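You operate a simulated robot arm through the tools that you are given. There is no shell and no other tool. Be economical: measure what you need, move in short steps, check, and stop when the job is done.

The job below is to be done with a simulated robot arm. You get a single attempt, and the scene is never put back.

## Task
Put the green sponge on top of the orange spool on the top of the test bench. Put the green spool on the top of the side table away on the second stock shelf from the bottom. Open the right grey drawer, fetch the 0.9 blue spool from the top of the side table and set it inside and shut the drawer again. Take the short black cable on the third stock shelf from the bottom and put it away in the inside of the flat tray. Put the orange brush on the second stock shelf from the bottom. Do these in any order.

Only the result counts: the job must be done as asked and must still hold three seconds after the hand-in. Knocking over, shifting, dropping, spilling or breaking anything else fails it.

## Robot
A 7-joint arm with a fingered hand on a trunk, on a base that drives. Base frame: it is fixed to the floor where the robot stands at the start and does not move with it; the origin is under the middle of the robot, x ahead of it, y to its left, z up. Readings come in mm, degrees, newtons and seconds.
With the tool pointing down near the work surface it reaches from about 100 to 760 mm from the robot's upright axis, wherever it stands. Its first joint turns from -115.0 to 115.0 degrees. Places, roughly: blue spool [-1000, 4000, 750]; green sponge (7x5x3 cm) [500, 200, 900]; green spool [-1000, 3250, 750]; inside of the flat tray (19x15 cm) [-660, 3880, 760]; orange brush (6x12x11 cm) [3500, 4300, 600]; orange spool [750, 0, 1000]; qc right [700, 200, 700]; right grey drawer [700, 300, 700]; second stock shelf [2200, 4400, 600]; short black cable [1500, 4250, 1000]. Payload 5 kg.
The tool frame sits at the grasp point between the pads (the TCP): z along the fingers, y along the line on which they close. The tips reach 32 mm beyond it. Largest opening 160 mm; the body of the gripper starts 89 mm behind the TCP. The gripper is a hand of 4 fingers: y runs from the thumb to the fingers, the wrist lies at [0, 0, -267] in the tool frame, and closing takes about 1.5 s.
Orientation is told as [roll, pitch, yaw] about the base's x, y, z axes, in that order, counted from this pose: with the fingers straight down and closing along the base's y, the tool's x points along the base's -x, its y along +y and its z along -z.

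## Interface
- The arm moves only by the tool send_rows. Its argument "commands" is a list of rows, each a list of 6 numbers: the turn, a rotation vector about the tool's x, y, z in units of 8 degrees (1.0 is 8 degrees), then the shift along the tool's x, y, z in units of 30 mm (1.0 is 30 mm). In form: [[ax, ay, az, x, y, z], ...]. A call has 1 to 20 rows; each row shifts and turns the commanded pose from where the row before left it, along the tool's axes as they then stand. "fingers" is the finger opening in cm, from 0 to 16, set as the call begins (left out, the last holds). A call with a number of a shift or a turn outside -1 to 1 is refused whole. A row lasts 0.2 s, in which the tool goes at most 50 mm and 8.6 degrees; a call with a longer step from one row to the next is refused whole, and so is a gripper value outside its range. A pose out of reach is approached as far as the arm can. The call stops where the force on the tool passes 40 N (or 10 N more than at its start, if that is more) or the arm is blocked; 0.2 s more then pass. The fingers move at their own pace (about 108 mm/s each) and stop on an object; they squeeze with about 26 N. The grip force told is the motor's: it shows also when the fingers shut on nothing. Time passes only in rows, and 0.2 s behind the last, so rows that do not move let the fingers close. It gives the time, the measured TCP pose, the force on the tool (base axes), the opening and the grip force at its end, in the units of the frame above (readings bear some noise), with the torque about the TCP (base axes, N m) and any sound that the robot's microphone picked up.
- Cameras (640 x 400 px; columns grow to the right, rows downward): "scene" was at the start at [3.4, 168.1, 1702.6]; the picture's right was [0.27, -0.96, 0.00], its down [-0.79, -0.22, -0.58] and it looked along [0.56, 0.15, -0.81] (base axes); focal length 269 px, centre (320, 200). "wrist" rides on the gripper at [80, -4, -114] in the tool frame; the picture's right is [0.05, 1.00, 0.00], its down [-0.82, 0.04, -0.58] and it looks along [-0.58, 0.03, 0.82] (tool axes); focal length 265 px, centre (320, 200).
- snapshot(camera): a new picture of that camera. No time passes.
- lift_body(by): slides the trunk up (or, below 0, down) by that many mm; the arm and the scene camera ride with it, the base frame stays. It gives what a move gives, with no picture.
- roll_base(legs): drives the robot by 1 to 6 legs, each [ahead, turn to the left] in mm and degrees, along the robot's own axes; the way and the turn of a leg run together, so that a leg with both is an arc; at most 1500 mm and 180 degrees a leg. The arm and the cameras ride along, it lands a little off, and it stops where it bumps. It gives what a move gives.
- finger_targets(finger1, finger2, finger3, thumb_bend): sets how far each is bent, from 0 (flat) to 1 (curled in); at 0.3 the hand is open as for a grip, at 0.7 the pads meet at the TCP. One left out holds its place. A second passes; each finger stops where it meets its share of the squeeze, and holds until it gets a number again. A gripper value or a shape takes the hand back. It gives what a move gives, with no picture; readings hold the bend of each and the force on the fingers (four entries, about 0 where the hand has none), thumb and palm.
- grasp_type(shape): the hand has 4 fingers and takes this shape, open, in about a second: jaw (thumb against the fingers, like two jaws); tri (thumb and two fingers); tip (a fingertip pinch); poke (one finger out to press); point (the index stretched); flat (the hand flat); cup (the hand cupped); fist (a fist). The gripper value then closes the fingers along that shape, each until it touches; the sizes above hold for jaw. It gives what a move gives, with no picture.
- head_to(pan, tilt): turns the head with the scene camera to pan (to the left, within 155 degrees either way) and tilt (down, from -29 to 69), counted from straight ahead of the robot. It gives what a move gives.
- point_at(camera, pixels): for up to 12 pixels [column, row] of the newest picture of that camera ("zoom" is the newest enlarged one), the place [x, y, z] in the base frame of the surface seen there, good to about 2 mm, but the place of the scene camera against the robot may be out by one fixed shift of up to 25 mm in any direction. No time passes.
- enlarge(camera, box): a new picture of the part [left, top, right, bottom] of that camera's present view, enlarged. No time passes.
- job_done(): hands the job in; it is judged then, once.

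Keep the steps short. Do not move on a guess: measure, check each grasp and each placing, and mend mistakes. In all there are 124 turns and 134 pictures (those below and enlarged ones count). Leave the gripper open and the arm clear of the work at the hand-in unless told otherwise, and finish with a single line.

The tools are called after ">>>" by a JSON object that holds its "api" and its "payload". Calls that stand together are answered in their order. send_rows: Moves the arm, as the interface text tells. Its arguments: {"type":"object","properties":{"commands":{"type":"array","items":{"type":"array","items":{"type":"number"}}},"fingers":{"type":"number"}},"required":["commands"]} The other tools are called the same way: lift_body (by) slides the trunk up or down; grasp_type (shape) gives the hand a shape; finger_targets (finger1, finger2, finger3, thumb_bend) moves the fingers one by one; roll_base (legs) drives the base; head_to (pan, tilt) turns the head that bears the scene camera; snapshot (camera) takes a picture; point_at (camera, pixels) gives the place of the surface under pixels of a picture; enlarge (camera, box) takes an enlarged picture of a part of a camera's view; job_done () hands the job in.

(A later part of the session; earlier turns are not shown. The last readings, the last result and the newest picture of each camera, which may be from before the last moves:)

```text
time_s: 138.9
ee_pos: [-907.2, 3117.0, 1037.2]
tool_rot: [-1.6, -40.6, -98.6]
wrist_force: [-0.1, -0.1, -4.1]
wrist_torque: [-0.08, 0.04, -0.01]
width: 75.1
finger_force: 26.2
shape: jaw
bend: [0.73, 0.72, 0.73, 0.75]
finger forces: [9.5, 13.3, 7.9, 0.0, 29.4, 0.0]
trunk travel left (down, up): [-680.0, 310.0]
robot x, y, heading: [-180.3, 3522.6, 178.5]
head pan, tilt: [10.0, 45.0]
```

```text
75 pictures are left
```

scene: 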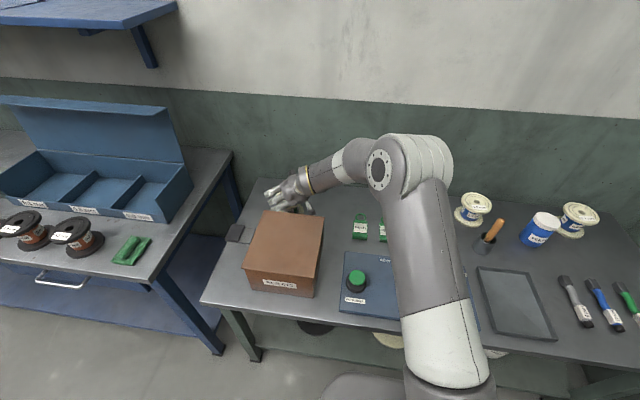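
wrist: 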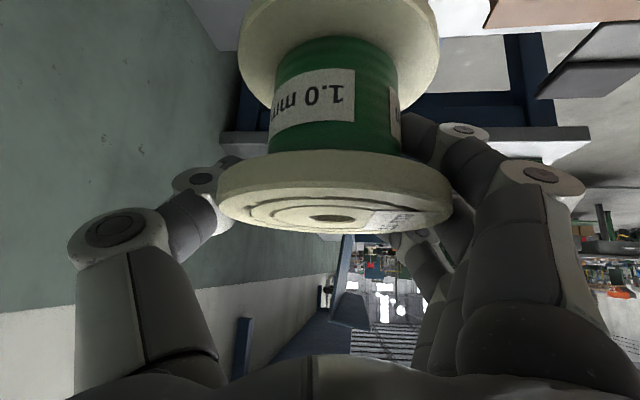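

Held well (4 N weight). I back away from the table, then rotate the hand back to straight ahead and retract it.

>>> {"api": "roll_base", "payload": {"legs": [[-420, 0]]}}

>>> {"api": "send_rows", "payload": {"commands": [[0.651, 0, 0.759, 0, 0, 0], [0.651, 0, 0.759, 0, 0, 0], [0.651, 0, 0.759, 0, 0, 0], [0.651, 0, 0.759, 0, 0, 0], [0.651, 0, 0.759, 0, 0, 0], [0.651, 0, 0.759, 0, 0, 0], [0.651, 0, 0.759, 0, 0, 0], [0.651, 0, 0.759, 0, 0, 0], [0.651, 0, 0.759, 0, 0, 0], [0.651, 0, 0.759, 0, 0, 0], [0.25, 0, 0.29, 0, 0, 0], [0, 0, 0, 0, -1, 0], [0, 0, 0, 0, -1, 0], [0, 0, 0, 0, -1, 0], [0, 0, 0, 0.75, -1, -0.65], [0, 0, 0, 0.75, 0, -0.65], [0, 0, 0, 0.75, 0, -0.65], [0, 0, 0, 0.75, 0, -0.65]]}}

>>> {"api": "roll_base", "payload": {"legs": [[0, 175], [1300, 0], [0, 95]]}}

>>> {"api": "head_to", "payload": {"pan": 15, "tilt": 35}}

>>> {"api": "snapshot", "payload": {"camera": "scene"}}

```text
time_s: 141.5
ee_pos: [-479.3, 3107.4, 1036.6]
tool_rot: [-1.8, -40.7, -98.5]
wrist_force: [-0.4, 0.1, -4.3]
wrist_torque: [-0.02, 0.02, -0.01]
width: 75.2
finger_force: 25.4
shape: jaw
bend: [0.73, 0.72, 0.73, 0.75]
finger forces: [9.6, 13.2, 7.7, 0.0, 29.3, 0.1]
trunk travel left (down, up): [-680.0, 310.0]
robot x, y, heading: [249.0, 3511.8, 178.3]
head pan, tilt: [10.0, 45.0]
```

```text
time_s: 145.3
ee_pos: [-354.5, 3219.8, 1034.8]
tool_rot: [-0.3, -42.0, 177.4]
wrist_force: [1.1, 0.4, -4.0]
wrist_torque: [0.0, 0.05, -0.02]
width: 74.8
finger_force: 26.1
shape: jaw
bend: [0.73, 0.72, 0.73, 0.75]
finger forces: [9.7, 13.3, 7.8, 0.0, 29.1, 0.0]
trunk travel left (down, up): [-680.0, 310.0]
robot x, y, heading: [249.8, 3510.4, 178.6]
head pan, tilt: [10.0, 45.0]
```

```text
time_s: 163.1
ee_pos: [1264.9, 3991.4, 1035.6]
tool_rot: [-0.3, -41.9, 88.5]
wrist_force: [-0.2, -0.2, -4.4]
wrist_torque: [0.06, -0.04, -0.01]
width: 74.6
finger_force: 25.8
shape: jaw
bend: [0.73, 0.72, 0.73, 0.75]
finger forces: [9.4, 13.0, 8.2, 0.0, 28.7, 0.0]
trunk travel left (down, up): [-680.0, 310.0]
robot x, y, heading: [1567.4, 3396.9, 89.4]
head pan, tilt: [10.0, 45.0]
```

```text
time_s: 163.8
ee_pos: [1264.3, 3991.6, 1034.0]
tool_rot: [-0.3, -41.9, 88.5]
wrist_force: [0.2, -0.7, -4.9]
wrist_torque: [0.04, -0.04, 0.0]
width: 74.5
finger_force: 26.1
shape: jaw
bend: [0.73, 0.72, 0.73, 0.75]
finger forces: [9.2, 13.1, 8.2, 0.0, 28.7, 0.0]
trunk travel left (down, up): [-680.0, 310.0]
robot x, y, heading: [1565.2, 3397.9, 89.5]
head pan, tilt: [15.0, 35.0]
```

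```text
74 pictures are left
```

scene: 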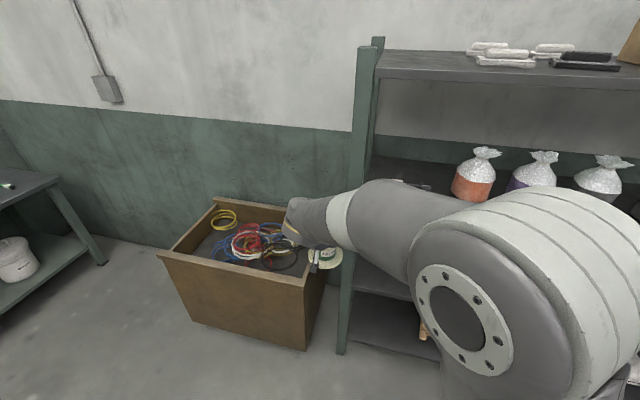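

The rack's left post is at (355,220). I measure the rack and shelf boards.

>>> {"api": "point_at", "payload": {"camera": "scene", "pixels": [[348, 310], [360, 150], [366, 300], [380, 340], [390, 168], [395, 185], [430, 62], [300, 300], [455, 188], [370, 272]]}}

>>> {"api": "head_to", "payload": {"pan": -25, "tilt": 45}}

>>> {"api": "snapshot", "payload": {"camera": "scene"}}

```text
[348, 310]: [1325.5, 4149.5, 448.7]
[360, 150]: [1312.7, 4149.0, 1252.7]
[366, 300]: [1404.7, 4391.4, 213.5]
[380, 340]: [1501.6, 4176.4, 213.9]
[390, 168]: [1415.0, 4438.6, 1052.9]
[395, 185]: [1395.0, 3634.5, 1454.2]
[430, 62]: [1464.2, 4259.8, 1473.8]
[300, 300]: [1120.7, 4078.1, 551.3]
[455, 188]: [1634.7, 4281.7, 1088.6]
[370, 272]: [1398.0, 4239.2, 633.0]
```

```text
time_s: 164.9
ee_pos: [1264.3, 3992.1, 1034.9]
tool_rot: [-0.3, -41.9, 88.5]
wrist_force: [0.3, 0.0, -3.8]
wrist_torque: [0.01, -0.03, -0.01]
width: 74.5
finger_force: 25.3
shape: jaw
bend: [0.73, 0.72, 0.73, 0.75]
finger forces: [9.3, 13.0, 8.2, 0.0, 28.7, 0.1]
trunk travel left (down, up): [-680.0, 310.0]
robot x, y, heading: [1573.1, 3397.2, 89.6]
head pan, tilt: [-25.0, 45.0]
```

```text
73 pictures are left
```

scene: 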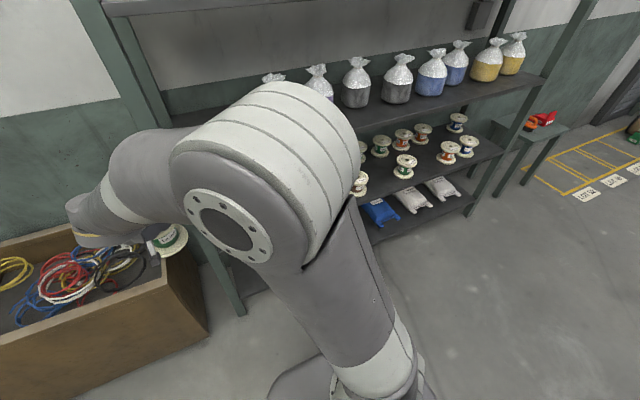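

Shelf boards are at about z 201, 621, 1041 and 1462; the rack front is at y≈4150. I move the hand right to x≈1450 and lower the trunk to look into the second shelf.

>>> {"api": "send_rows", "payload": {"commands": [[0, 0, 0, 0, -0.9, 0], [0, 0, 0, 0, -0.9, 0], [0, 0, 0, 0, -0.9, 0], [0, 0, 0, 0, -0.9, 0], [0, 0, 0, 0, -0.9, 0], [0, 0, 0, 0, -0.9, 0], [0, 0, 0, 0, -0.9, 0]]}}

>>> {"api": "lift_body", "payload": {"by": -270}}

>>> {"api": "snapshot", "payload": {"camera": "wrist"}}

>>> {"api": "snapshot", "payload": {"camera": "scene"}}

```text
time_s: 166.5
ee_pos: [1453.5, 3984.1, 1036.2]
tool_rot: [-0.2, -41.9, 88.6]
wrist_force: [-0.5, 0.5, -4.8]
wrist_torque: [0.02, 0.0, -0.01]
width: 74.7
finger_force: 26.3
shape: jaw
bend: [0.73, 0.72, 0.73, 0.75]
finger forces: [9.4, 13.3, 8.2, 0.1, 29.2, 0.0]
trunk travel left (down, up): [-680.0, 310.0]
robot x, y, heading: [1562.7, 3393.6, 89.6]
head pan, tilt: [-25.0, 45.0]
```

```text
time_s: 169.3
ee_pos: [1452.4, 3985.4, 765.3]
tool_rot: [-0.3, -41.9, 88.5]
wrist_force: [0.1, -0.1, -3.9]
wrist_torque: [0.0, -0.05, -0.01]
width: 74.7
finger_force: 26.1
shape: jaw
bend: [0.73, 0.72, 0.73, 0.75]
finger forces: [9.5, 13.3, 8.2, 0.0, 29.1, 0.0]
trunk travel left (down, up): [-410.0, 580.0]
robot x, y, heading: [1564.2, 3396.1, 89.6]
head pan, tilt: [-25.0, 45.0]
```

```text
72 pictures are left
```

wrist: 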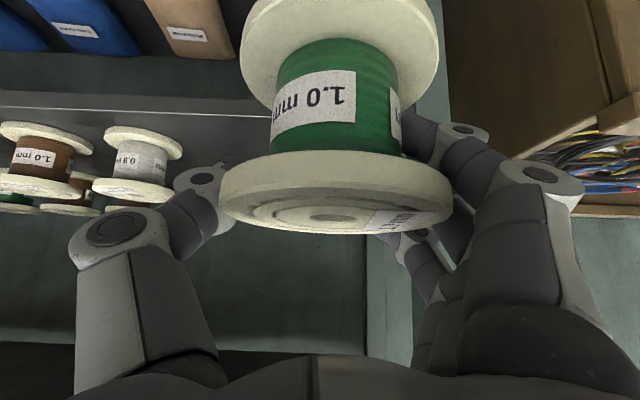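

```text
71 pictures are left
```

scene: 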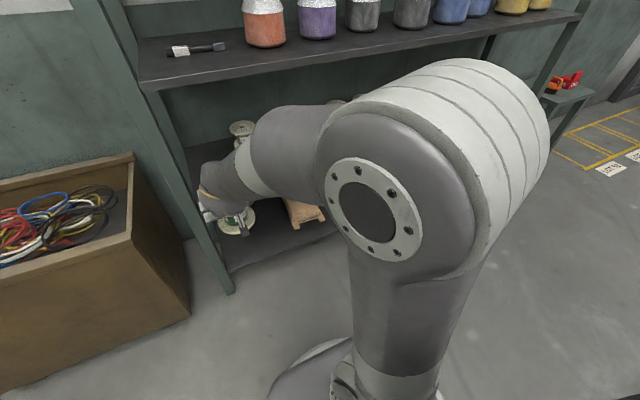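

The short black cable is visible on shelf 3 (scene (195,48)). Now I measure the second shelf around my target spot in the wrist view.

>>> {"api": "point_at", "payload": {"camera": "wrist", "pixels": [[210, 108], [230, 125], [215, 145], [140, 190], [168, 150], [140, 135], [88, 150], [60, 175], [50, 130], [440, 100], [385, 260], [180, 100]]}}

>>> {"api": "enlarge", "payload": {"camera": "wrist", "box": [0, 60, 260, 240]}}

>>> {"api": "point_at", "payload": {"camera": "scene", "pixels": [[180, 49], [195, 48], [210, 47], [222, 45], [150, 55], [148, 80], [240, 62], [262, 38], [240, 128]]}}

```text
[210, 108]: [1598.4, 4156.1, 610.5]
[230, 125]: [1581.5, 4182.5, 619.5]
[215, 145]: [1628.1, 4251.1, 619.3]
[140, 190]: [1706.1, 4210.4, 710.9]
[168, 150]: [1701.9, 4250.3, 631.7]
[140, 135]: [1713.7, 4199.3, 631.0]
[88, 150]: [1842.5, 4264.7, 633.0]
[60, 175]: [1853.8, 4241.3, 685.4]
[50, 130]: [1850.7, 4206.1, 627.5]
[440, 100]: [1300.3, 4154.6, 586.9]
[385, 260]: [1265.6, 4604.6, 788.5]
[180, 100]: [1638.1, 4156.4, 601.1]
```

```text
2.22 times, centred on (130, 150) of wrist
```

zoom: 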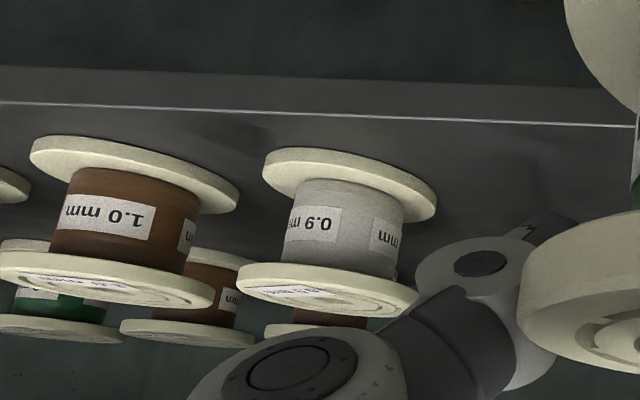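

```text
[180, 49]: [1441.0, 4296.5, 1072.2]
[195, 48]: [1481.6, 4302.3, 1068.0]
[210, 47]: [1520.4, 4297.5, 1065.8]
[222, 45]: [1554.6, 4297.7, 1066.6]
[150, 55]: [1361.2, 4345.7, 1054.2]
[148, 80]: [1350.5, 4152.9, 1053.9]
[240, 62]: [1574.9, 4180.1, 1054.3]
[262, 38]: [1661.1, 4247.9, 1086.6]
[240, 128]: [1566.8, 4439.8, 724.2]
```

The second shelf top is z≈619, and its front-left area (x 1340–1660) is free. I move the spool forward over (1457,4225), keeping its bottom about 25 mm above the board.

>>> {"api": "send_rows", "payload": {"commands": [[0, 0.16, 0, 0, 0, 0], [0, 0, 0, -0.503, 0, 0.637], [0, 0, 0, -0.503, 0, 0.637], [0, 0, 0, -0.503, 0, 0.637], [0, 0, 0, -0.503, 0, 0.637], [0, 0, 0, -0.503, 0, 0.637], [0, 0, 0, -0.503, 0, 0.637], [0, 0, 0, -0.503, 0, 0.637], [0, 0, 0, -0.503, 0, 0.637], [0, 0, 0, -0.503, 0, 0.637], [0, 0, 0, -0.503, 0, 0.637]]}}

>>> {"api": "snapshot", "payload": {"camera": "wrist"}}

>>> {"api": "snapshot", "payload": {"camera": "scene"}}

```text
time_s: 171.7
ee_pos: [1459.4, 4224.5, 719.5]
tool_rot: [-0.3, -40.5, 88.4]
wrist_force: [-0.3, -0.9, -2.5]
wrist_torque: [0.03, -0.01, 0.0]
width: 74.3
finger_force: 26.4
shape: jaw
bend: [0.73, 0.72, 0.73, 0.75]
finger forces: [9.5, 13.2, 8.6, 0.0, 28.9, 0.0]
trunk travel left (down, up): [-410.0, 580.0]
robot x, y, heading: [1564.5, 3392.0, 89.6]
head pan, tilt: [-25.0, 45.0]
```

```text
69 pictures are left
```

wrist: 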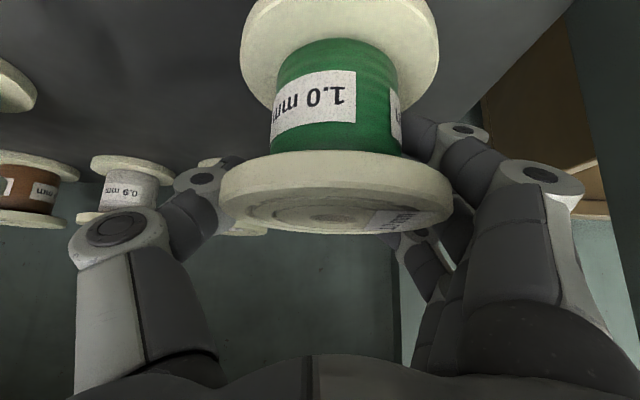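

```text
68 pictures are left
```

scene: 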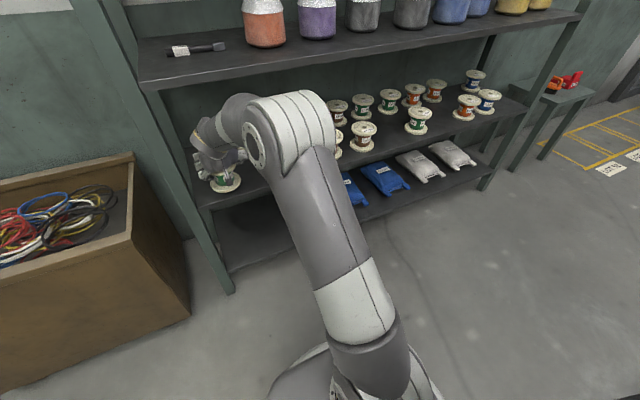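

Position is good. I lower about 20 mm in small steps, watching the force.

>>> {"api": "send_rows", "payload": {"commands": [[0, 0, 0, 0.13, 0, 0.15], [0, 0, 0, 0.1, 0, 0.12], [0, 0, 0, 0.09, 0, 0.1], [0, 0, 0, 0.07, 0, 0.08], [0, 0, 0, 0, 0, 0]]}}

```text
time_s: 172.9
ee_pos: [1459.6, 4223.6, 700.8]
tool_rot: [-0.3, -40.6, 88.5]
wrist_force: [0.2, -0.1, -4.2]
wrist_torque: [0.07, -0.04, -0.01]
width: 74.3
finger_force: 25.8
shape: jaw
bend: [0.73, 0.72, 0.73, 0.75]
finger forces: [9.4, 13.2, 8.5, 0.0, 28.9, 0.1]
trunk travel left (down, up): [-410.0, 580.0]
robot x, y, heading: [1567.1, 3390.8, 89.5]
head pan, tilt: [-25.0, 45.0]
```

Not yet in contact (still −4.2 N). I lower 2 mm at a time.

>>> {"api": "send_rows", "payload": {"commands": [[0, 0, 0, 0.04, 0, 0.05], [0, 0, 0, 0.02, 0, 0.025], [0, 0, 0, 0, 0, 0]]}}

```text
time_s: 173.7
ee_pos: [1460.8, 4223.1, 697.8]
tool_rot: [-0.4, -40.7, 88.5]
wrist_force: [0.4, 2.0, -0.7]
wrist_torque: [-0.1, -0.05, 0.03]
width: 74.6
finger_force: 25.7
shape: jaw
bend: [0.73, 0.72, 0.73, 0.75]
finger forces: [9.5, 12.8, 9.1, 0.1, 29.2, 0.0]
trunk travel left (down, up): [-410.0, 580.0]
robot x, y, heading: [1563.9, 3391.1, 89.4]
head pan, tilt: [-25.0, 45.0]
```

Contact made. I open to 12 cm, and withdraw along the tool axis.

>>> {"api": "send_rows", "payload": {"commands": [[0, 0, 0, 0, 0, 0], [0, 0, 0, 0, 0, 0], [0, 0, 0, 0, 0, 0], [0, 0, 0, 0, 0, 0]], "fingers": 12}}

>>> {"api": "send_rows", "payload": {"commands": [[0, 0, 0, 0, 0, -0.4], [0, 0, 0, 0, 0, -0.8], [0, 0, 0, 0.4, 0, -1], [0, 0, 0, 0.6, 0, -0.7], [0, 0, 0, 0.75, 0, -0.65], [0, 0, 0, 0.75, 0, -0.65], [0, 0, 0, 0.75, 0, -0.65], [0, 0, 0, 0.75, 0, -0.65]]}}

>>> {"api": "snapshot", "payload": {"camera": "wrist"}}

>>> {"api": "enlarge", "payload": {"camera": "scene", "box": [120, 20, 300, 240]}}

```text
time_s: 174.7
ee_pos: [1460.7, 4223.1, 698.0]
tool_rot: [-0.3, -40.7, 88.6]
wrist_force: [0.2, 0.0, 0.4]
wrist_torque: [0.01, 0.04, 0.0]
width: 119.1
finger_force: 0.0
shape: jaw
bend: [0.63, 0.63, 0.63, 0.6]
finger forces: [0.0, 0.0, 0.1, 0.1, 0.1, 0.0]
trunk travel left (down, up): [-410.0, 580.0]
robot x, y, heading: [1563.9, 3393.2, 89.3]
head pan, tilt: [-25.0, 45.0]
```

```text
time_s: 176.5
ee_pos: [1454.9, 4026.3, 747.0]
tool_rot: [-0.4, -40.6, 88.4]
wrist_force: [0.2, 0.6, 0.2]
wrist_torque: [-0.01, 0.0, 0.01]
width: 119.4
finger_force: 0.2
shape: jaw
bend: [0.63, 0.63, 0.63, 0.6]
finger forces: [0.0, 0.0, 0.1, 0.0, 0.0, 0.0]
trunk travel left (down, up): [-410.0, 580.0]
robot x, y, heading: [1564.7, 3391.3, 89.2]
head pan, tilt: [-25.0, 45.0]
```

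```text
67 pictures are left
```

wrist: 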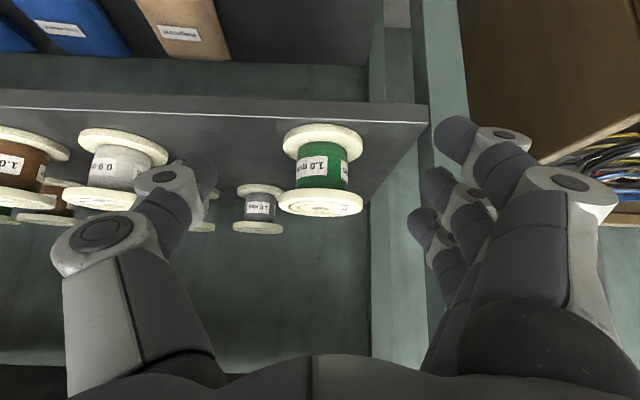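

```text
1.82 times, centred on (210, 130) of scene
```

zoom: 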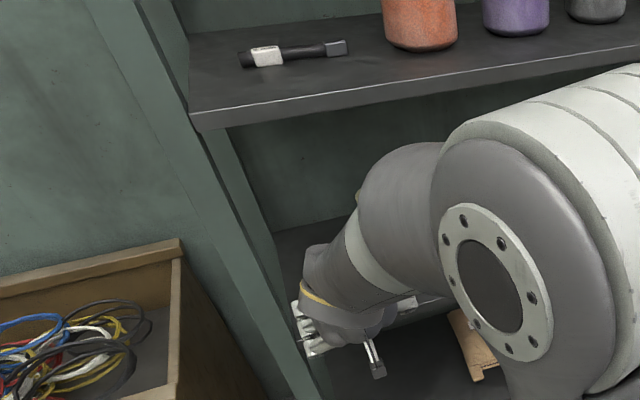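

The green spool stands upright on shelf 2. Next is the brush: I back off and drive along the rack toward the stool.

>>> {"api": "roll_base", "payload": {"legs": [[-100, 0], [0, -89], [1500, 0], [330, 0], [0, 90]]}}

>>> {"api": "head_to", "payload": {"pan": 10, "tilt": 35}}

>>> {"api": "snapshot", "payload": {"camera": "scene"}}

>>> {"api": "snapshot", "payload": {"camera": "wrist"}}

```text
time_s: 194.0
ee_pos: [3272.0, 3941.1, 746.1]
tool_rot: [-0.3, -40.7, 89.2]
wrist_force: [0.3, 0.3, 1.1]
wrist_torque: [-0.02, 0.02, -0.01]
width: 119.5
finger_force: 0.1
shape: jaw
bend: [0.63, 0.63, 0.63, 0.6]
finger forces: [0.0, 0.0, 0.0, 0.0, 0.1, 0.0]
trunk travel left (down, up): [-410.0, 580.0]
robot x, y, heading: [3392.4, 3312.1, 90.3]
head pan, tilt: [-25.0, 45.0]
```

```text
time_s: 195.0
ee_pos: [3272.5, 3941.2, 745.3]
tool_rot: [-0.3, -40.6, 89.3]
wrist_force: [-0.1, 0.7, 0.0]
wrist_torque: [-0.04, 0.02, -0.03]
width: 119.8
finger_force: 0.1
shape: jaw
bend: [0.63, 0.63, 0.63, 0.6]
finger forces: [0.0, 0.0, 0.1, 0.0, 0.0, 0.1]
trunk travel left (down, up): [-410.0, 580.0]
robot x, y, heading: [3390.6, 3312.6, 90.3]
head pan, tilt: [10.0, 35.0]
```

```text
65 pictures are left
```

scene: 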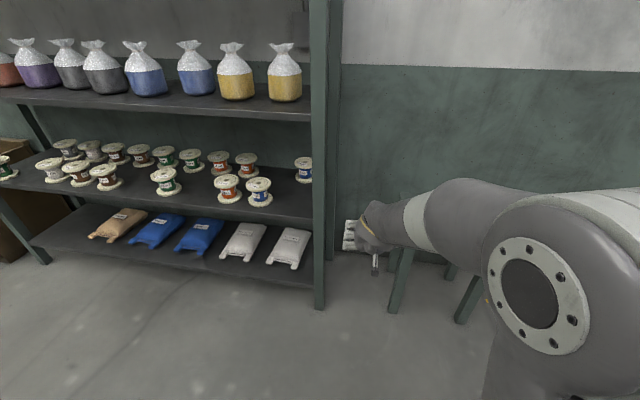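

```text
64 pictures are left
```

wrist: 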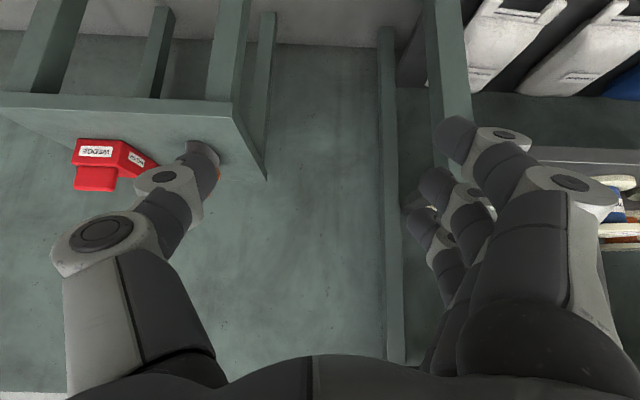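

I see shelf 2's free spots and the stool. I measure candidate places on the shelf and the stool.

>>> {"api": "point_at", "payload": {"camera": "scene", "pixels": [[195, 192], [228, 190], [260, 195], [290, 200], [311, 185], [303, 175], [165, 185], [312, 215], [190, 165], [218, 205], [145, 190], [125, 195]]}}

>>> {"api": "point_at", "payload": {"camera": "wrist", "pixels": [[100, 130], [90, 165], [140, 120], [235, 105], [10, 105], [255, 175]]}}

>>> {"api": "send_rows", "payload": {"commands": [[0, 0, 0, 0, -1, 0], [0, 0, 0, 0, -1, 0], [0, 0, 0, 0, -1, 0], [0, 0, 0, 0, -1, 0], [0, 0, 0, 0, -1, 0], [0, 0, 0, -0.3, -1, -0.4], [0, 0, 0, -0.6, -1, -0.7], [0, 0, 0, -0.6, -1, -0.7]]}}

>>> {"api": "snapshot", "payload": {"camera": "wrist"}}

```text
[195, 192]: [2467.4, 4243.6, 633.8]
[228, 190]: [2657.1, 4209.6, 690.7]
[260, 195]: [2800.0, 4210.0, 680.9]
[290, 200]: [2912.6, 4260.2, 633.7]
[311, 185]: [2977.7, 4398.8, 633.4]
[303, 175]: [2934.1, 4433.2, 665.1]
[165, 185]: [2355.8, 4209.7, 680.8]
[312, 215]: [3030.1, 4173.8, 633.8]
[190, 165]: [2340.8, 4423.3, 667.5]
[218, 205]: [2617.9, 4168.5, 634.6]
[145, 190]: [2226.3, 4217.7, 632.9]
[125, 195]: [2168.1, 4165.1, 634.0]
```

```text
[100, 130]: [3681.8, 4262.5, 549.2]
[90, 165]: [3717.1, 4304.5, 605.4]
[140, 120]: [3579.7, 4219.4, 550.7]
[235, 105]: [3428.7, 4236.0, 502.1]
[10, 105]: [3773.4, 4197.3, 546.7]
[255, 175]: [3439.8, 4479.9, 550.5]
```

```text
time_s: 196.8
ee_pos: [3511.3, 3937.2, 816.3]
tool_rot: [-0.1, -40.7, 89.3]
wrist_force: [-0.1, 0.2, -0.2]
wrist_torque: [0.0, -0.01, 0.0]
width: 119.7
finger_force: 0.1
shape: jaw
bend: [0.63, 0.63, 0.63, 0.6]
finger forces: [0.1, 0.1, 0.0, 0.1, 0.0, 0.0]
trunk travel left (down, up): [-410.0, 580.0]
robot x, y, heading: [3394.1, 3313.4, 90.3]
head pan, tilt: [10.0, 35.0]
```

```text
63 pictures are left
```

wrist: 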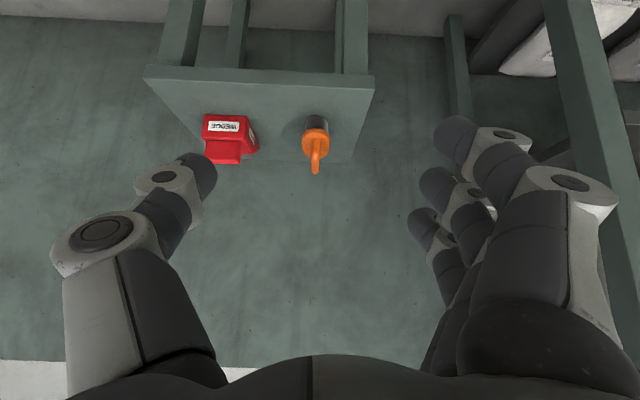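

The orange brush is at (315,140) on the stool. I look closer.

>>> {"api": "enlarge", "payload": {"camera": "wrist", "box": [260, 80, 380, 200]}}

>>> {"api": "point_at", "payload": {"camera": "wrist", "pixels": [[316, 130], [303, 130], [329, 130], [316, 145], [315, 155], [315, 170], [316, 120], [318, 165], [250, 135], [290, 110], [345, 90], [160, 80]]}}

```text
3.33 times, centred on (320, 140) of wrist
```

zoom: 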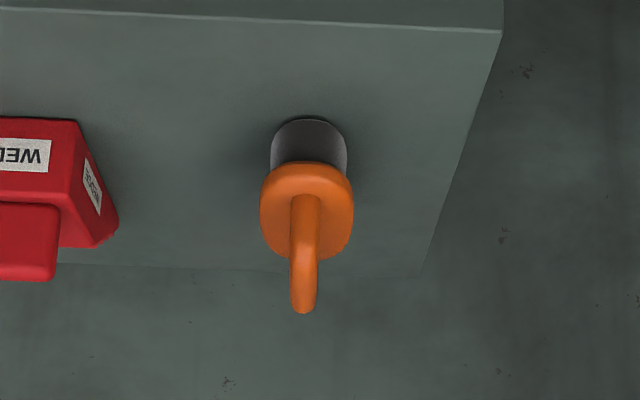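

```text
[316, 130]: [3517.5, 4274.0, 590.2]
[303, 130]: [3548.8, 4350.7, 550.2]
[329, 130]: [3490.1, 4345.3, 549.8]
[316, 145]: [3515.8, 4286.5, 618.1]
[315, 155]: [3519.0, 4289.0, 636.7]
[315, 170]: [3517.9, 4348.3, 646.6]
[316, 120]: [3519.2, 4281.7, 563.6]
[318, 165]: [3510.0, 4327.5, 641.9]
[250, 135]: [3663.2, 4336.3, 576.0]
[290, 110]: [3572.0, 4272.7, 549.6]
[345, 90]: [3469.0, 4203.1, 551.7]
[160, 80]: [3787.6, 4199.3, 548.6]
```

The brush's arch handle is centred near (3517,4335), top about z 650. I drive 200 mm closer, then check the pose.

>>> {"api": "roll_base", "payload": {"legs": [[200, 0]]}}

>>> {"api": "send_rows", "payload": {"commands": [[0, 0, 0, -0.25, 0, 0.8], [0, 0, 0, -0.25, 0, 0.8], [0, 0, 0, -0.25, 0, 0.8], [0, 0, 0, -0.25, 0, 0.8], [0, 0, 0, -0.25, 0, 0.8]], "fingers": 7}}

>>> {"api": "snapshot", "payload": {"camera": "wrist"}}

```text
time_s: 198.4
ee_pos: [3508.3, 4137.6, 816.8]
tool_rot: [-0.3, -40.6, 89.4]
wrist_force: [-0.5, -0.5, 0.1]
wrist_torque: [-0.01, 0.0, 0.01]
width: 119.5
finger_force: 0.1
shape: jaw
bend: [0.63, 0.63, 0.63, 0.6]
finger forces: [0.1, 0.0, 0.0, 0.0, 0.0, 0.0]
trunk travel left (down, up): [-410.0, 580.0]
robot x, y, heading: [3390.6, 3516.0, 90.2]
head pan, tilt: [10.0, 35.0]
```

```text
time_s: 199.6
ee_pos: [3510.3, 4243.7, 748.7]
tool_rot: [-0.3, -40.5, 89.5]
wrist_force: [0.1, 0.4, 0.4]
wrist_torque: [0.01, -0.01, -0.01]
width: 70.7
finger_force: 0.0
shape: jaw
bend: [0.73, 0.73, 0.73, 0.7]
finger forces: [0.1, 0.0, 0.0, 0.0, 0.0, 0.2]
trunk travel left (down, up): [-410.0, 580.0]
robot x, y, heading: [3393.2, 3511.9, 90.3]
head pan, tilt: [10.0, 35.0]
```

```text
61 pictures are left
```

wrist: 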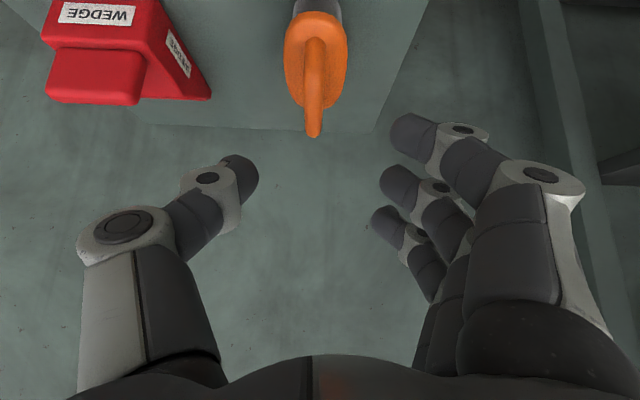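

>>> {"api": "point_at", "payload": {"camera": "wrist", "pixels": [[316, 60], [315, 80], [314, 100], [313, 120], [313, 132], [305, 110], [322, 110], [300, 90], [332, 90]]}}

```text
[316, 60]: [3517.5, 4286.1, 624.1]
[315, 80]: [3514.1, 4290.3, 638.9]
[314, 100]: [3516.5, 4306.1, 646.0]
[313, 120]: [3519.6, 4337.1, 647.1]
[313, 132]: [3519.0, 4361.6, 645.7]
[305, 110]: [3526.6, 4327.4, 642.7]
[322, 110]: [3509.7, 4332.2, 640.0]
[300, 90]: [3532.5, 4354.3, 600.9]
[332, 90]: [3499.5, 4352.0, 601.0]
```

Handle top z 647, y 4290–4375, x 3510–3527. I advance 134 mm along the tool with an 8 mm lateral shift and close.

>>> {"api": "send_rows", "payload": {"commands": [[0, 0, 0, -0.08, -0.26, 0.7], [0, 0, 0, -0.08, 0, 0.9], [0, 0, 0, 0, 0, 0.9], [0, 0, 0, 0, 0, 0.9], [0, 0, 0, 0, 0, 0.6], [0, 0, 0, 0, 0, 0.47]]}}

>>> {"api": "snapshot", "payload": {"camera": "wrist"}}

```text
time_s: 201.0
ee_pos: [3519.9, 4335.5, 649.5]
tool_rot: [-0.2, -40.7, 89.4]
wrist_force: [0.0, 0.3, -0.4]
wrist_torque: [0.0, 0.02, 0.01]
width: 71.0
finger_force: 0.0
shape: jaw
bend: [0.73, 0.73, 0.73, 0.7]
finger forces: [0.0, 0.0, 0.0, 0.0, 0.1, 0.1]
trunk travel left (down, up): [-410.0, 580.0]
robot x, y, heading: [3390.7, 3512.8, 90.5]
head pan, tilt: [10.0, 35.0]
```

```text
60 pictures are left
```

wrist: 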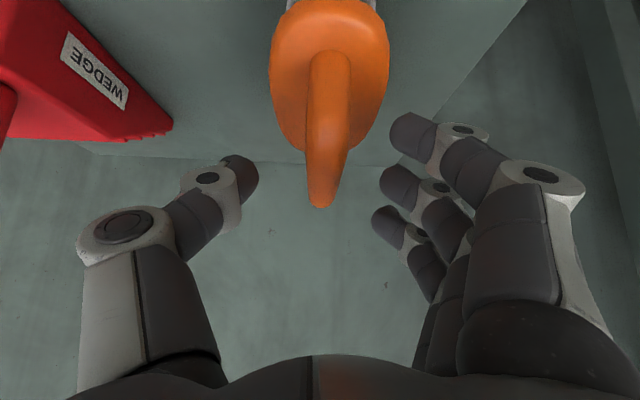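

Handle is between thumb and fingers. I close.

>>> {"api": "send_rows", "payload": {"commands": [[0, 0, 0, 0, 0, 0.1], [0, 0, 0, 0, 0, 0], [0, 0, 0, 0, 0, 0], [0, 0, 0, 0, 0, 0], [0, 0, 0, 0, 0, 0], [0, 0, 0, 0, 0, 0], [0, 0, 0, 0, 0, 0]], "fingers": 0}}

>>> {"api": "snapshot", "payload": {"camera": "wrist"}}

```text
time_s: 202.6
ee_pos: [3519.9, 4335.5, 649.5]
tool_rot: [-0.3, -40.7, 89.5]
wrist_force: [-1.6, -0.3, 1.8]
wrist_torque: [0.2, 0.16, 0.02]
width: 13.9
finger_force: 25.8
shape: jaw
bend: [0.73, 0.71, 0.7, 0.71]
finger forces: [6.8, 9.1, 8.6, 0.0, 22.9, 0.1]
trunk travel left (down, up): [-410.0, 580.0]
robot x, y, heading: [3390.6, 3512.2, 90.5]
head pan, tilt: [10.0, 35.0]
```

```text
59 pictures are left
```

wrist: 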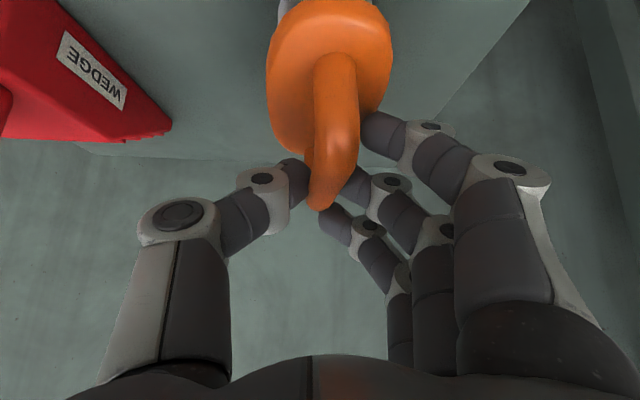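

The brush handle is gripped (13.9 mm). I lift 150 mm, retract 200 mm, and check the hold.

>>> {"api": "send_rows", "payload": {"commands": [[0, 0, 0, -0.33, 0, -0.38], [0, 0, 0, -0.652, 0, -0.758], [0, 0, 0, -0.652, 0, -0.758], [0, 0, 0, -0.652, 0, -0.758], [0, 0, 0, -0.652, 0, -0.758], [0, 0, 0, -0.33, 0, -0.38], [0, 0, 0, 0.758, 0, -0.652], [0, 0, 0, 0.758, 0, -0.652], [0, 0, 0, 0.758, 0, -0.652], [0, 0, 0, 0.758, 0, -0.652], [0, 0, 0, 0.758, 0, -0.652], [0, 0, 0, 0.758, 0, -0.652], [0, 0, 0, 0.758, 0, -0.652]]}}

>>> {"api": "snapshot", "payload": {"camera": "wrist"}}

>>> {"api": "roll_base", "payload": {"legs": [[-220, 0], [0, 90], [1010, 0], [0, -90.5]]}}

>>> {"api": "head_to", "payload": {"pan": 20, "tilt": 45}}

>>> {"api": "snapshot", "payload": {"camera": "scene"}}

>>> {"api": "snapshot", "payload": {"camera": "wrist"}}

```text
time_s: 205.4
ee_pos: [3516.7, 4125.5, 798.8]
tool_rot: [-0.3, -40.5, 89.4]
wrist_force: [-0.3, -0.1, -1.6]
wrist_torque: [0.02, 0.0, -0.01]
width: 11.0
finger_force: 26.2
shape: jaw
bend: [0.75, 0.7, 0.7, 0.72]
finger forces: [0.0, 12.2, 8.2, 0.0, 21.4, 0.1]
trunk travel left (down, up): [-410.0, 580.0]
robot x, y, heading: [3389.7, 3516.9, 90.4]
head pan, tilt: [10.0, 35.0]
```

```text
58 pictures are left
```

wrist: 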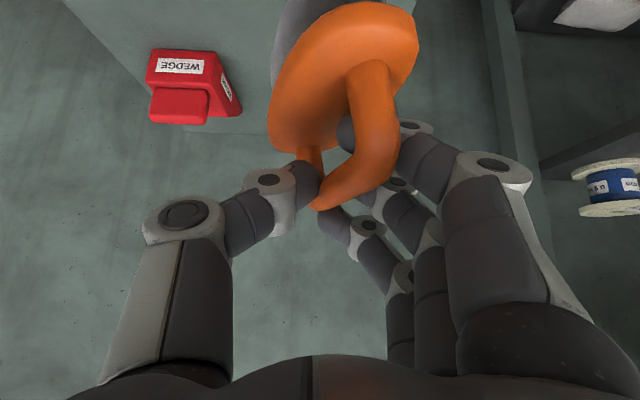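

```text
time_s: 219.7
ee_pos: [2475.7, 3881.4, 799.3]
tool_rot: [-0.3, -40.6, 91.3]
wrist_force: [-0.6, 0.6, -1.1]
wrist_torque: [0.0, -0.01, 0.01]
width: 11.3
finger_force: 25.9
shape: jaw
bend: [0.75, 0.7, 0.7, 0.72]
finger forces: [0.4, 12.1, 7.8, 0.0, 20.9, 0.0]
trunk travel left (down, up): [-410.0, 580.0]
robot x, y, heading: [2371.4, 3262.7, 92.5]
head pan, tilt: [10.0, 35.0]
```

```text
time_s: 220.4
ee_pos: [2476.3, 3880.8, 798.7]
tool_rot: [-0.3, -40.5, 91.4]
wrist_force: [1.3, -0.6, -2.2]
wrist_torque: [-0.05, 0.0, -0.01]
width: 11.1
finger_force: 26.8
shape: jaw
bend: [0.75, 0.7, 0.7, 0.72]
finger forces: [0.4, 12.1, 7.7, 0.0, 20.8, 0.0]
trunk travel left (down, up): [-410.0, 580.0]
robot x, y, heading: [2373.2, 3266.9, 92.6]
head pan, tilt: [20.0, 45.0]
```

```text
57 pictures are left
```

scene: 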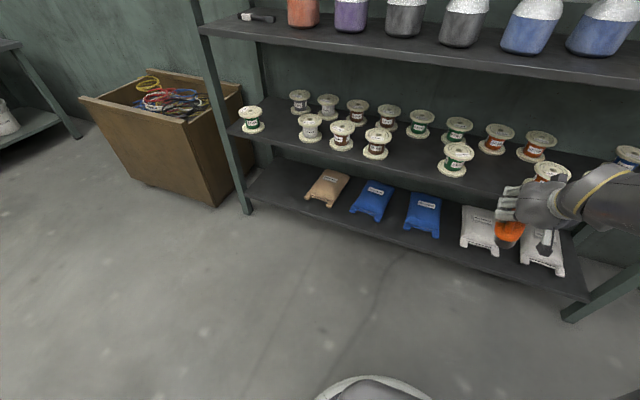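

```text
56 pictures are left
```

wrist: 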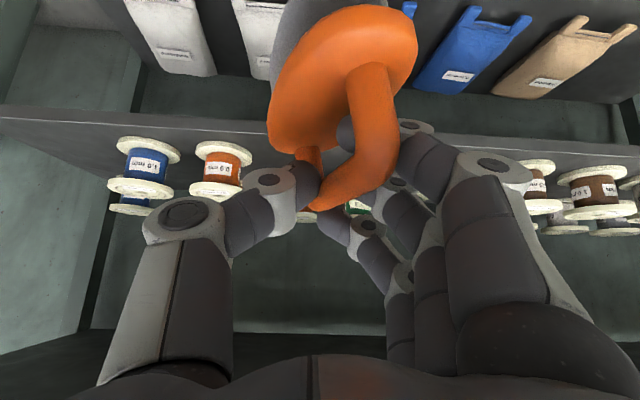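

The brush twisted a little in the grip. I look at its attitude with the scene camera and measure the gap between shelf spools.

>>> {"api": "enlarge", "payload": {"camera": "scene", "box": [440, 130, 600, 280]}}

>>> {"api": "point_at", "payload": {"camera": "scene", "pixels": [[457, 165], [481, 185], [520, 170], [490, 145], [530, 155], [550, 168], [475, 165], [510, 235]]}}

>>> {"api": "point_at", "payload": {"camera": "wrist", "pixels": [[370, 80], [365, 190], [345, 195], [290, 100], [400, 60], [345, 40], [290, 130], [222, 165], [145, 165], [540, 180], [250, 20], [405, 30]]}}

```text
2.67 times, centred on (520, 205) of scene
```

zoom: 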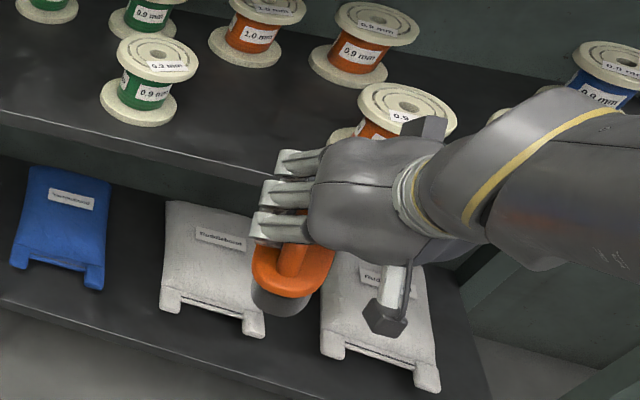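

```text
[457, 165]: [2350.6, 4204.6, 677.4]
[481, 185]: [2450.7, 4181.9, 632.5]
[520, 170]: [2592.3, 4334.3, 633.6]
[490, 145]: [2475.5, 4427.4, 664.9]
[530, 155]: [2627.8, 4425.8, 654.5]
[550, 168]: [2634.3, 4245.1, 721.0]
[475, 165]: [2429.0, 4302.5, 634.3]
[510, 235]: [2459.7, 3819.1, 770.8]
```

```text
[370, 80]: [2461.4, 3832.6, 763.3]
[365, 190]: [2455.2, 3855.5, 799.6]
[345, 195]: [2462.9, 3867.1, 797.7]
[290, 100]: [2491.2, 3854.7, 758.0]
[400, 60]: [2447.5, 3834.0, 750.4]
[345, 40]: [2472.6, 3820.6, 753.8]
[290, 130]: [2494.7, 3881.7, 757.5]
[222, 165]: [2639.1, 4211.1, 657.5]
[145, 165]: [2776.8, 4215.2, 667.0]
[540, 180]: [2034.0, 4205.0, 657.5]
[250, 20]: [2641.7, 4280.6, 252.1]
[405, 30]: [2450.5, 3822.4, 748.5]
```

The brush is rolled about 10° and yawed a bit. I level it by turning the hand 10° about the forward axis, and drive 150 mm ahead.

>>> {"api": "send_rows", "payload": {"commands": [[-0.47, 0, 0.41, 0, 0, 0], [-0.47, 0, 0.41, 0, 0, 0]]}}

>>> {"api": "roll_base", "payload": {"legs": [[150, -2.3]]}}

>>> {"api": "snapshot", "payload": {"camera": "wrist"}}

```text
time_s: 221.0
ee_pos: [2475.3, 3881.4, 798.7]
tool_rot: [13.0, -39.8, 82.8]
wrist_force: [-0.8, 0.2, -1.6]
wrist_torque: [-0.03, 0.0, -0.01]
width: 10.9
finger_force: 26.1
shape: jaw
bend: [0.75, 0.7, 0.7, 0.72]
finger forces: [0.3, 12.2, 7.8, 0.1, 20.8, 0.1]
trunk travel left (down, up): [-410.0, 580.0]
robot x, y, heading: [2377.5, 3264.0, 92.5]
head pan, tilt: [20.0, 45.0]
```

```text
time_s: 222.4
ee_pos: [2495.5, 4029.3, 799.3]
tool_rot: [12.8, -40.0, 80.7]
wrist_force: [0.2, -0.2, -1.9]
wrist_torque: [0.05, -0.02, 0.03]
width: 11.2
finger_force: 25.8
shape: jaw
bend: [0.75, 0.7, 0.7, 0.72]
finger forces: [0.3, 12.3, 7.8, 0.0, 20.9, 0.0]
trunk travel left (down, up): [-410.0, 580.0]
robot x, y, heading: [2369.7, 3412.4, 90.5]
head pan, tilt: [20.0, 45.0]
```

```text
54 pictures are left
```

wrist: 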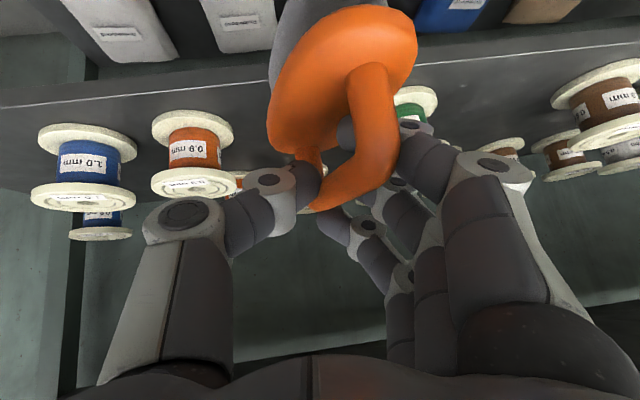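

>>> {"api": "point_at", "payload": {"camera": "wrist", "pixels": [[290, 100], [400, 60], [345, 40], [290, 130], [405, 30], [190, 185], [236, 180], [194, 150], [415, 90], [432, 100], [320, 80]]}}

```text
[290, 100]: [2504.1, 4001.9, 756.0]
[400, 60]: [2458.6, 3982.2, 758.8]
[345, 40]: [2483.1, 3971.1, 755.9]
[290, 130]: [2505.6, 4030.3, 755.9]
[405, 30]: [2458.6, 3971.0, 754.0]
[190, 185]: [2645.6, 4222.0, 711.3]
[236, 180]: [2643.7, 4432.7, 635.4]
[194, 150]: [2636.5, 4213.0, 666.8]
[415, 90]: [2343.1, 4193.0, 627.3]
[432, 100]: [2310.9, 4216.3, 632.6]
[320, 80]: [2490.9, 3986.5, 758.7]
```

The brush is level now (top 756 ± 2). I advance to (2490,4235) with its bottom about 20 mm over the shelf.

>>> {"api": "send_rows", "payload": {"commands": [[0, 0, 0, -0.475, -0.01, 0.763], [0, 0, 0, -0.475, -0.01, 0.763], [0, 0, 0, -0.475, -0.01, 0.763], [0, 0, 0, -0.475, -0.01, 0.763], [0, 0, 0, -0.475, -0.01, 0.763], [0, 0, 0, -0.475, -0.01, 0.763], [0, 0, 0, -0.475, -0.01, 0.763], [0, 0, 0, -0.475, -0.01, 0.763]]}}

>>> {"api": "snapshot", "payload": {"camera": "wrist"}}

>>> {"api": "enlarge", "payload": {"camera": "scene", "box": [420, 60, 640, 240]}}

```text
time_s: 224.2
ee_pos: [2490.3, 4234.9, 734.5]
tool_rot: [12.7, -39.9, 80.7]
wrist_force: [0.7, -0.5, -1.2]
wrist_torque: [-0.01, -0.02, 0.02]
width: 11.1
finger_force: 25.7
shape: jaw
bend: [0.75, 0.7, 0.7, 0.72]
finger forces: [0.6, 12.3, 8.0, 0.1, 20.7, 0.1]
trunk travel left (down, up): [-410.0, 580.0]
robot x, y, heading: [2365.3, 3414.1, 90.1]
head pan, tilt: [20.0, 45.0]
```

```text
53 pictures are left
```

wrist: 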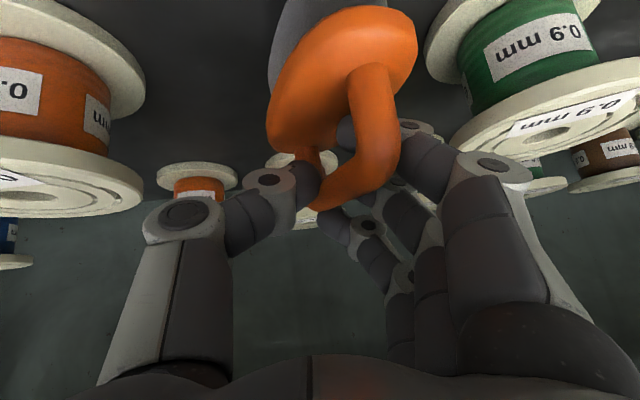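

```text
2.22 times, centred on (530, 150) of scene
```

zoom: 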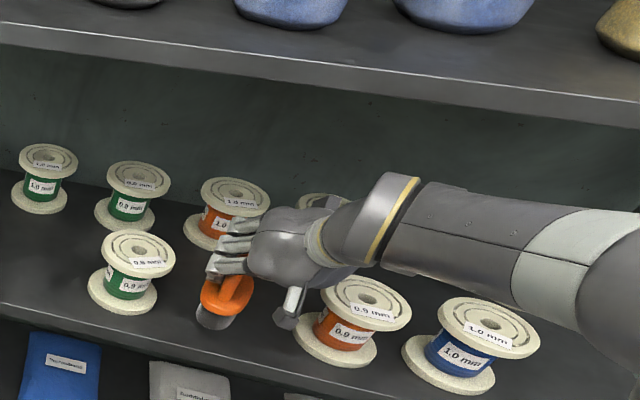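

Clearances are fine. I lower in small steps.

>>> {"api": "send_rows", "payload": {"commands": [[0, 0, 0, 0.15, -0.04, 0.174], [0, 0, 0, 0.107, -0.028, 0.125], [0, 0, 0, 0.086, -0.023, 0.1], [0, 0, 0, 0.043, -0.011, 0.05], [0, 0, 0, 0, 0, 0]]}}

```text
time_s: 225.4
ee_pos: [2490.5, 4233.5, 718.1]
tool_rot: [12.8, -40.0, 80.7]
wrist_force: [0.0, -1.8, 7.4]
wrist_torque: [0.38, 0.09, 0.03]
width: 11.1
finger_force: 25.4
shape: jaw
bend: [0.75, 0.7, 0.7, 0.72]
finger forces: [0.3, 11.4, 14.5, 0.0, 22.8, 0.0]
trunk travel left (down, up): [-410.0, 580.0]
robot x, y, heading: [2367.4, 3412.1, 90.2]
head pan, tilt: [20.0, 45.0]
```

Contact (7 N). I open to 7 cm and look.

>>> {"api": "send_rows", "payload": {"commands": [[0, 0, 0, 0, 0, 0], [0, 0, 0, 0, 0, 0], [0, 0, 0, 0, 0, 0], [0, 0, 0, 0, 0, 0]], "fingers": 7}}

>>> {"api": "snapshot", "payload": {"camera": "wrist"}}

```text
time_s: 226.4
ee_pos: [2490.8, 4233.8, 716.2]
tool_rot: [12.9, -39.9, 80.8]
wrist_force: [0.1, -0.2, 0.1]
wrist_torque: [0.02, -0.01, 0.0]
width: 69.4
finger_force: 0.1
shape: jaw
bend: [0.73, 0.73, 0.73, 0.7]
finger forces: [0.0, 0.0, 0.1, 0.0, 0.0, 0.0]
trunk travel left (down, up): [-410.0, 580.0]
robot x, y, heading: [2370.3, 3415.7, 90.5]
head pan, tilt: [20.0, 45.0]
```

```text
51 pictures are left
```

wrist: 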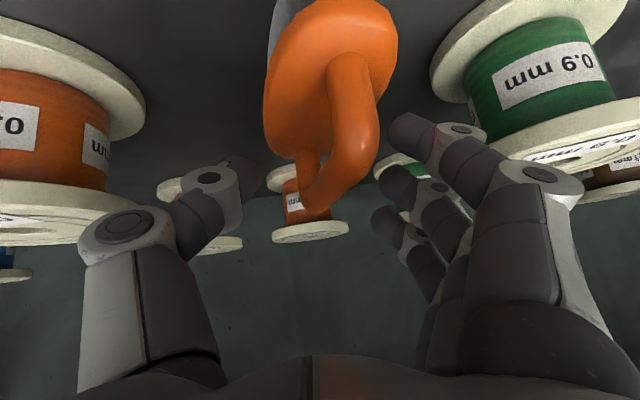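

Released cleanly. I withdraw along the tool axis, and check.

>>> {"api": "send_rows", "payload": {"commands": [[0, 0, 0, 0, 0, -0.5], [0, 0, 0, 0, 0, -1], [0, 0, 0, 0, 0, -1], [0, 0, 0, 0.4, 0, -1], [0, 0, 0, 0.75, 0, -0.65], [0, 0, 0, 0.75, 0, -0.65], [0, 0, 0, 0.75, 0, -0.65], [0.47, 0, -0.41, 0.75, 0, -0.65], [0.47, 0, -0.41, 0.75, 0, -0.65]]}}

>>> {"api": "enlarge", "payload": {"camera": "scene", "box": [420, 60, 640, 240]}}

```text
time_s: 228.4
ee_pos: [2498.5, 4008.5, 787.8]
tool_rot: [-0.2, -40.8, 89.1]
wrist_force: [0.2, 0.8, 0.0]
wrist_torque: [-0.01, 0.05, 0.06]
width: 70.2
finger_force: 0.1
shape: jaw
bend: [0.73, 0.73, 0.73, 0.7]
finger forces: [0.0, 0.1, 0.0, 0.0, 0.0, 0.0]
trunk travel left (down, up): [-410.0, 580.0]
robot x, y, heading: [2366.8, 3415.6, 90.4]
head pan, tilt: [20.0, 45.0]
```

```text
2.22 times, centred on (530, 150) of scene
```

zoom: 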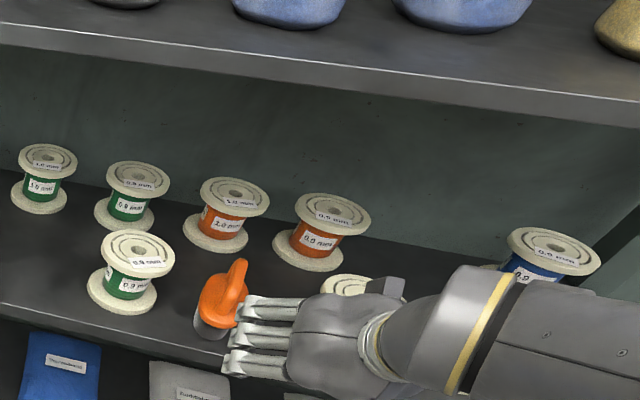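

The brush stands on shelf 2. Next is the cable on shelf 3. I back off, raise the trunk 400, and drive to x≈1565.

>>> {"api": "roll_base", "payload": {"legs": [[-180, 0], [0, 89.8], [800, 0], [0, -90]]}}

>>> {"api": "lift_body", "payload": {"by": 400}}

>>> {"api": "send_rows", "payload": {"commands": [[0, 1, 0, 0, 0, 0], [0, 1, 0, 0, 0, 0], [0, 1, 0, 0, 0, 0], [0, 1, 0, 0, 0, 0], [0, 1, 0, 0, 0, 0], [0, 0.1, 1, 0, 0, 0], [0, 0, 1, 0, 0, 0], [0, 0, 1, 0, 0, 0], [0, 0, 1, 0, 0, 0], [0, 0, 1, 0, 0, 0], [0, 0, 1, 0, 0, 0], [0, 0, 1, 0, 0, 0], [0, 0, 1, 0, 0, 0], [0, 0, 1, 0, 0, 0], [0, 0, 1, 0, 0, 0], [0, 0, 1, 0, 0, 0], [0, 0, 0.1, 0, 0, 0]]}}

>>> {"api": "head_to", "payload": {"pan": 15, "tilt": 40}}

>>> {"api": "snapshot", "payload": {"camera": "scene"}}

```text
time_s: 241.4
ee_pos: [1697.2, 3826.7, 788.1]
tool_rot: [-0.3, -40.7, 89.4]
wrist_force: [0.4, -0.5, -0.2]
wrist_torque: [-0.02, 0.0, -0.03]
width: 70.0
finger_force: 0.1
shape: jaw
bend: [0.73, 0.73, 0.73, 0.7]
finger forces: [0.1, 0.0, 0.1, 0.0, 0.0, 0.0]
trunk travel left (down, up): [-410.0, 580.0]
robot x, y, heading: [1570.7, 3234.8, 90.7]
head pan, tilt: [20.0, 45.0]
```

```text
time_s: 245.2
ee_pos: [1696.3, 3827.6, 1186.9]
tool_rot: [-0.3, -40.6, 89.5]
wrist_force: [0.3, 0.3, 0.2]
wrist_torque: [-0.03, -0.01, -0.03]
width: 69.8
finger_force: 0.0
shape: jaw
bend: [0.73, 0.73, 0.73, 0.7]
finger forces: [0.0, 0.0, 0.0, 0.0, 0.1, 0.0]
trunk travel left (down, up): [-810.0, 180.0]
robot x, y, heading: [1568.1, 3233.6, 90.8]
head pan, tilt: [20.0, 45.0]
```

```text
time_s: 248.8
ee_pos: [1696.6, 3827.2, 1187.8]
tool_rot: [-0.1, -0.1, 0.4]
wrist_force: [0.7, -0.4, 0.8]
wrist_torque: [0.02, 0.01, 0.0]
width: 70.0
finger_force: 0.0
shape: jaw
bend: [0.73, 0.73, 0.73, 0.7]
finger forces: [0.0, 0.1, 0.1, 0.0, 0.0, 0.0]
trunk travel left (down, up): [-810.0, 180.0]
robot x, y, heading: [1569.8, 3234.8, 90.8]
head pan, tilt: [20.0, 45.0]
```

```text
time_s: 249.5
ee_pos: [1696.7, 3826.1, 1185.9]
tool_rot: [-0.2, -0.1, 0.5]
wrist_force: [-0.4, -0.4, -0.1]
wrist_torque: [0.06, 0.05, 0.05]
width: 70.0
finger_force: 0.1
shape: jaw
bend: [0.73, 0.73, 0.73, 0.7]
finger forces: [0.1, 0.0, 0.0, 0.0, 0.0, 0.0]
trunk travel left (down, up): [-810.0, 180.0]
robot x, y, heading: [1570.6, 3234.5, 90.6]
head pan, tilt: [15.0, 40.0]
```

```text
49 pictures are left
```

scene: 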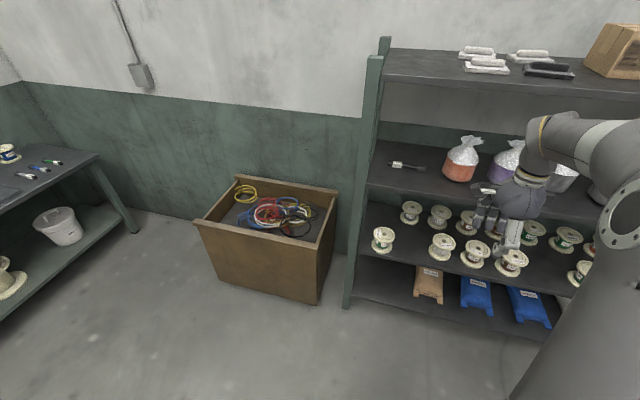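

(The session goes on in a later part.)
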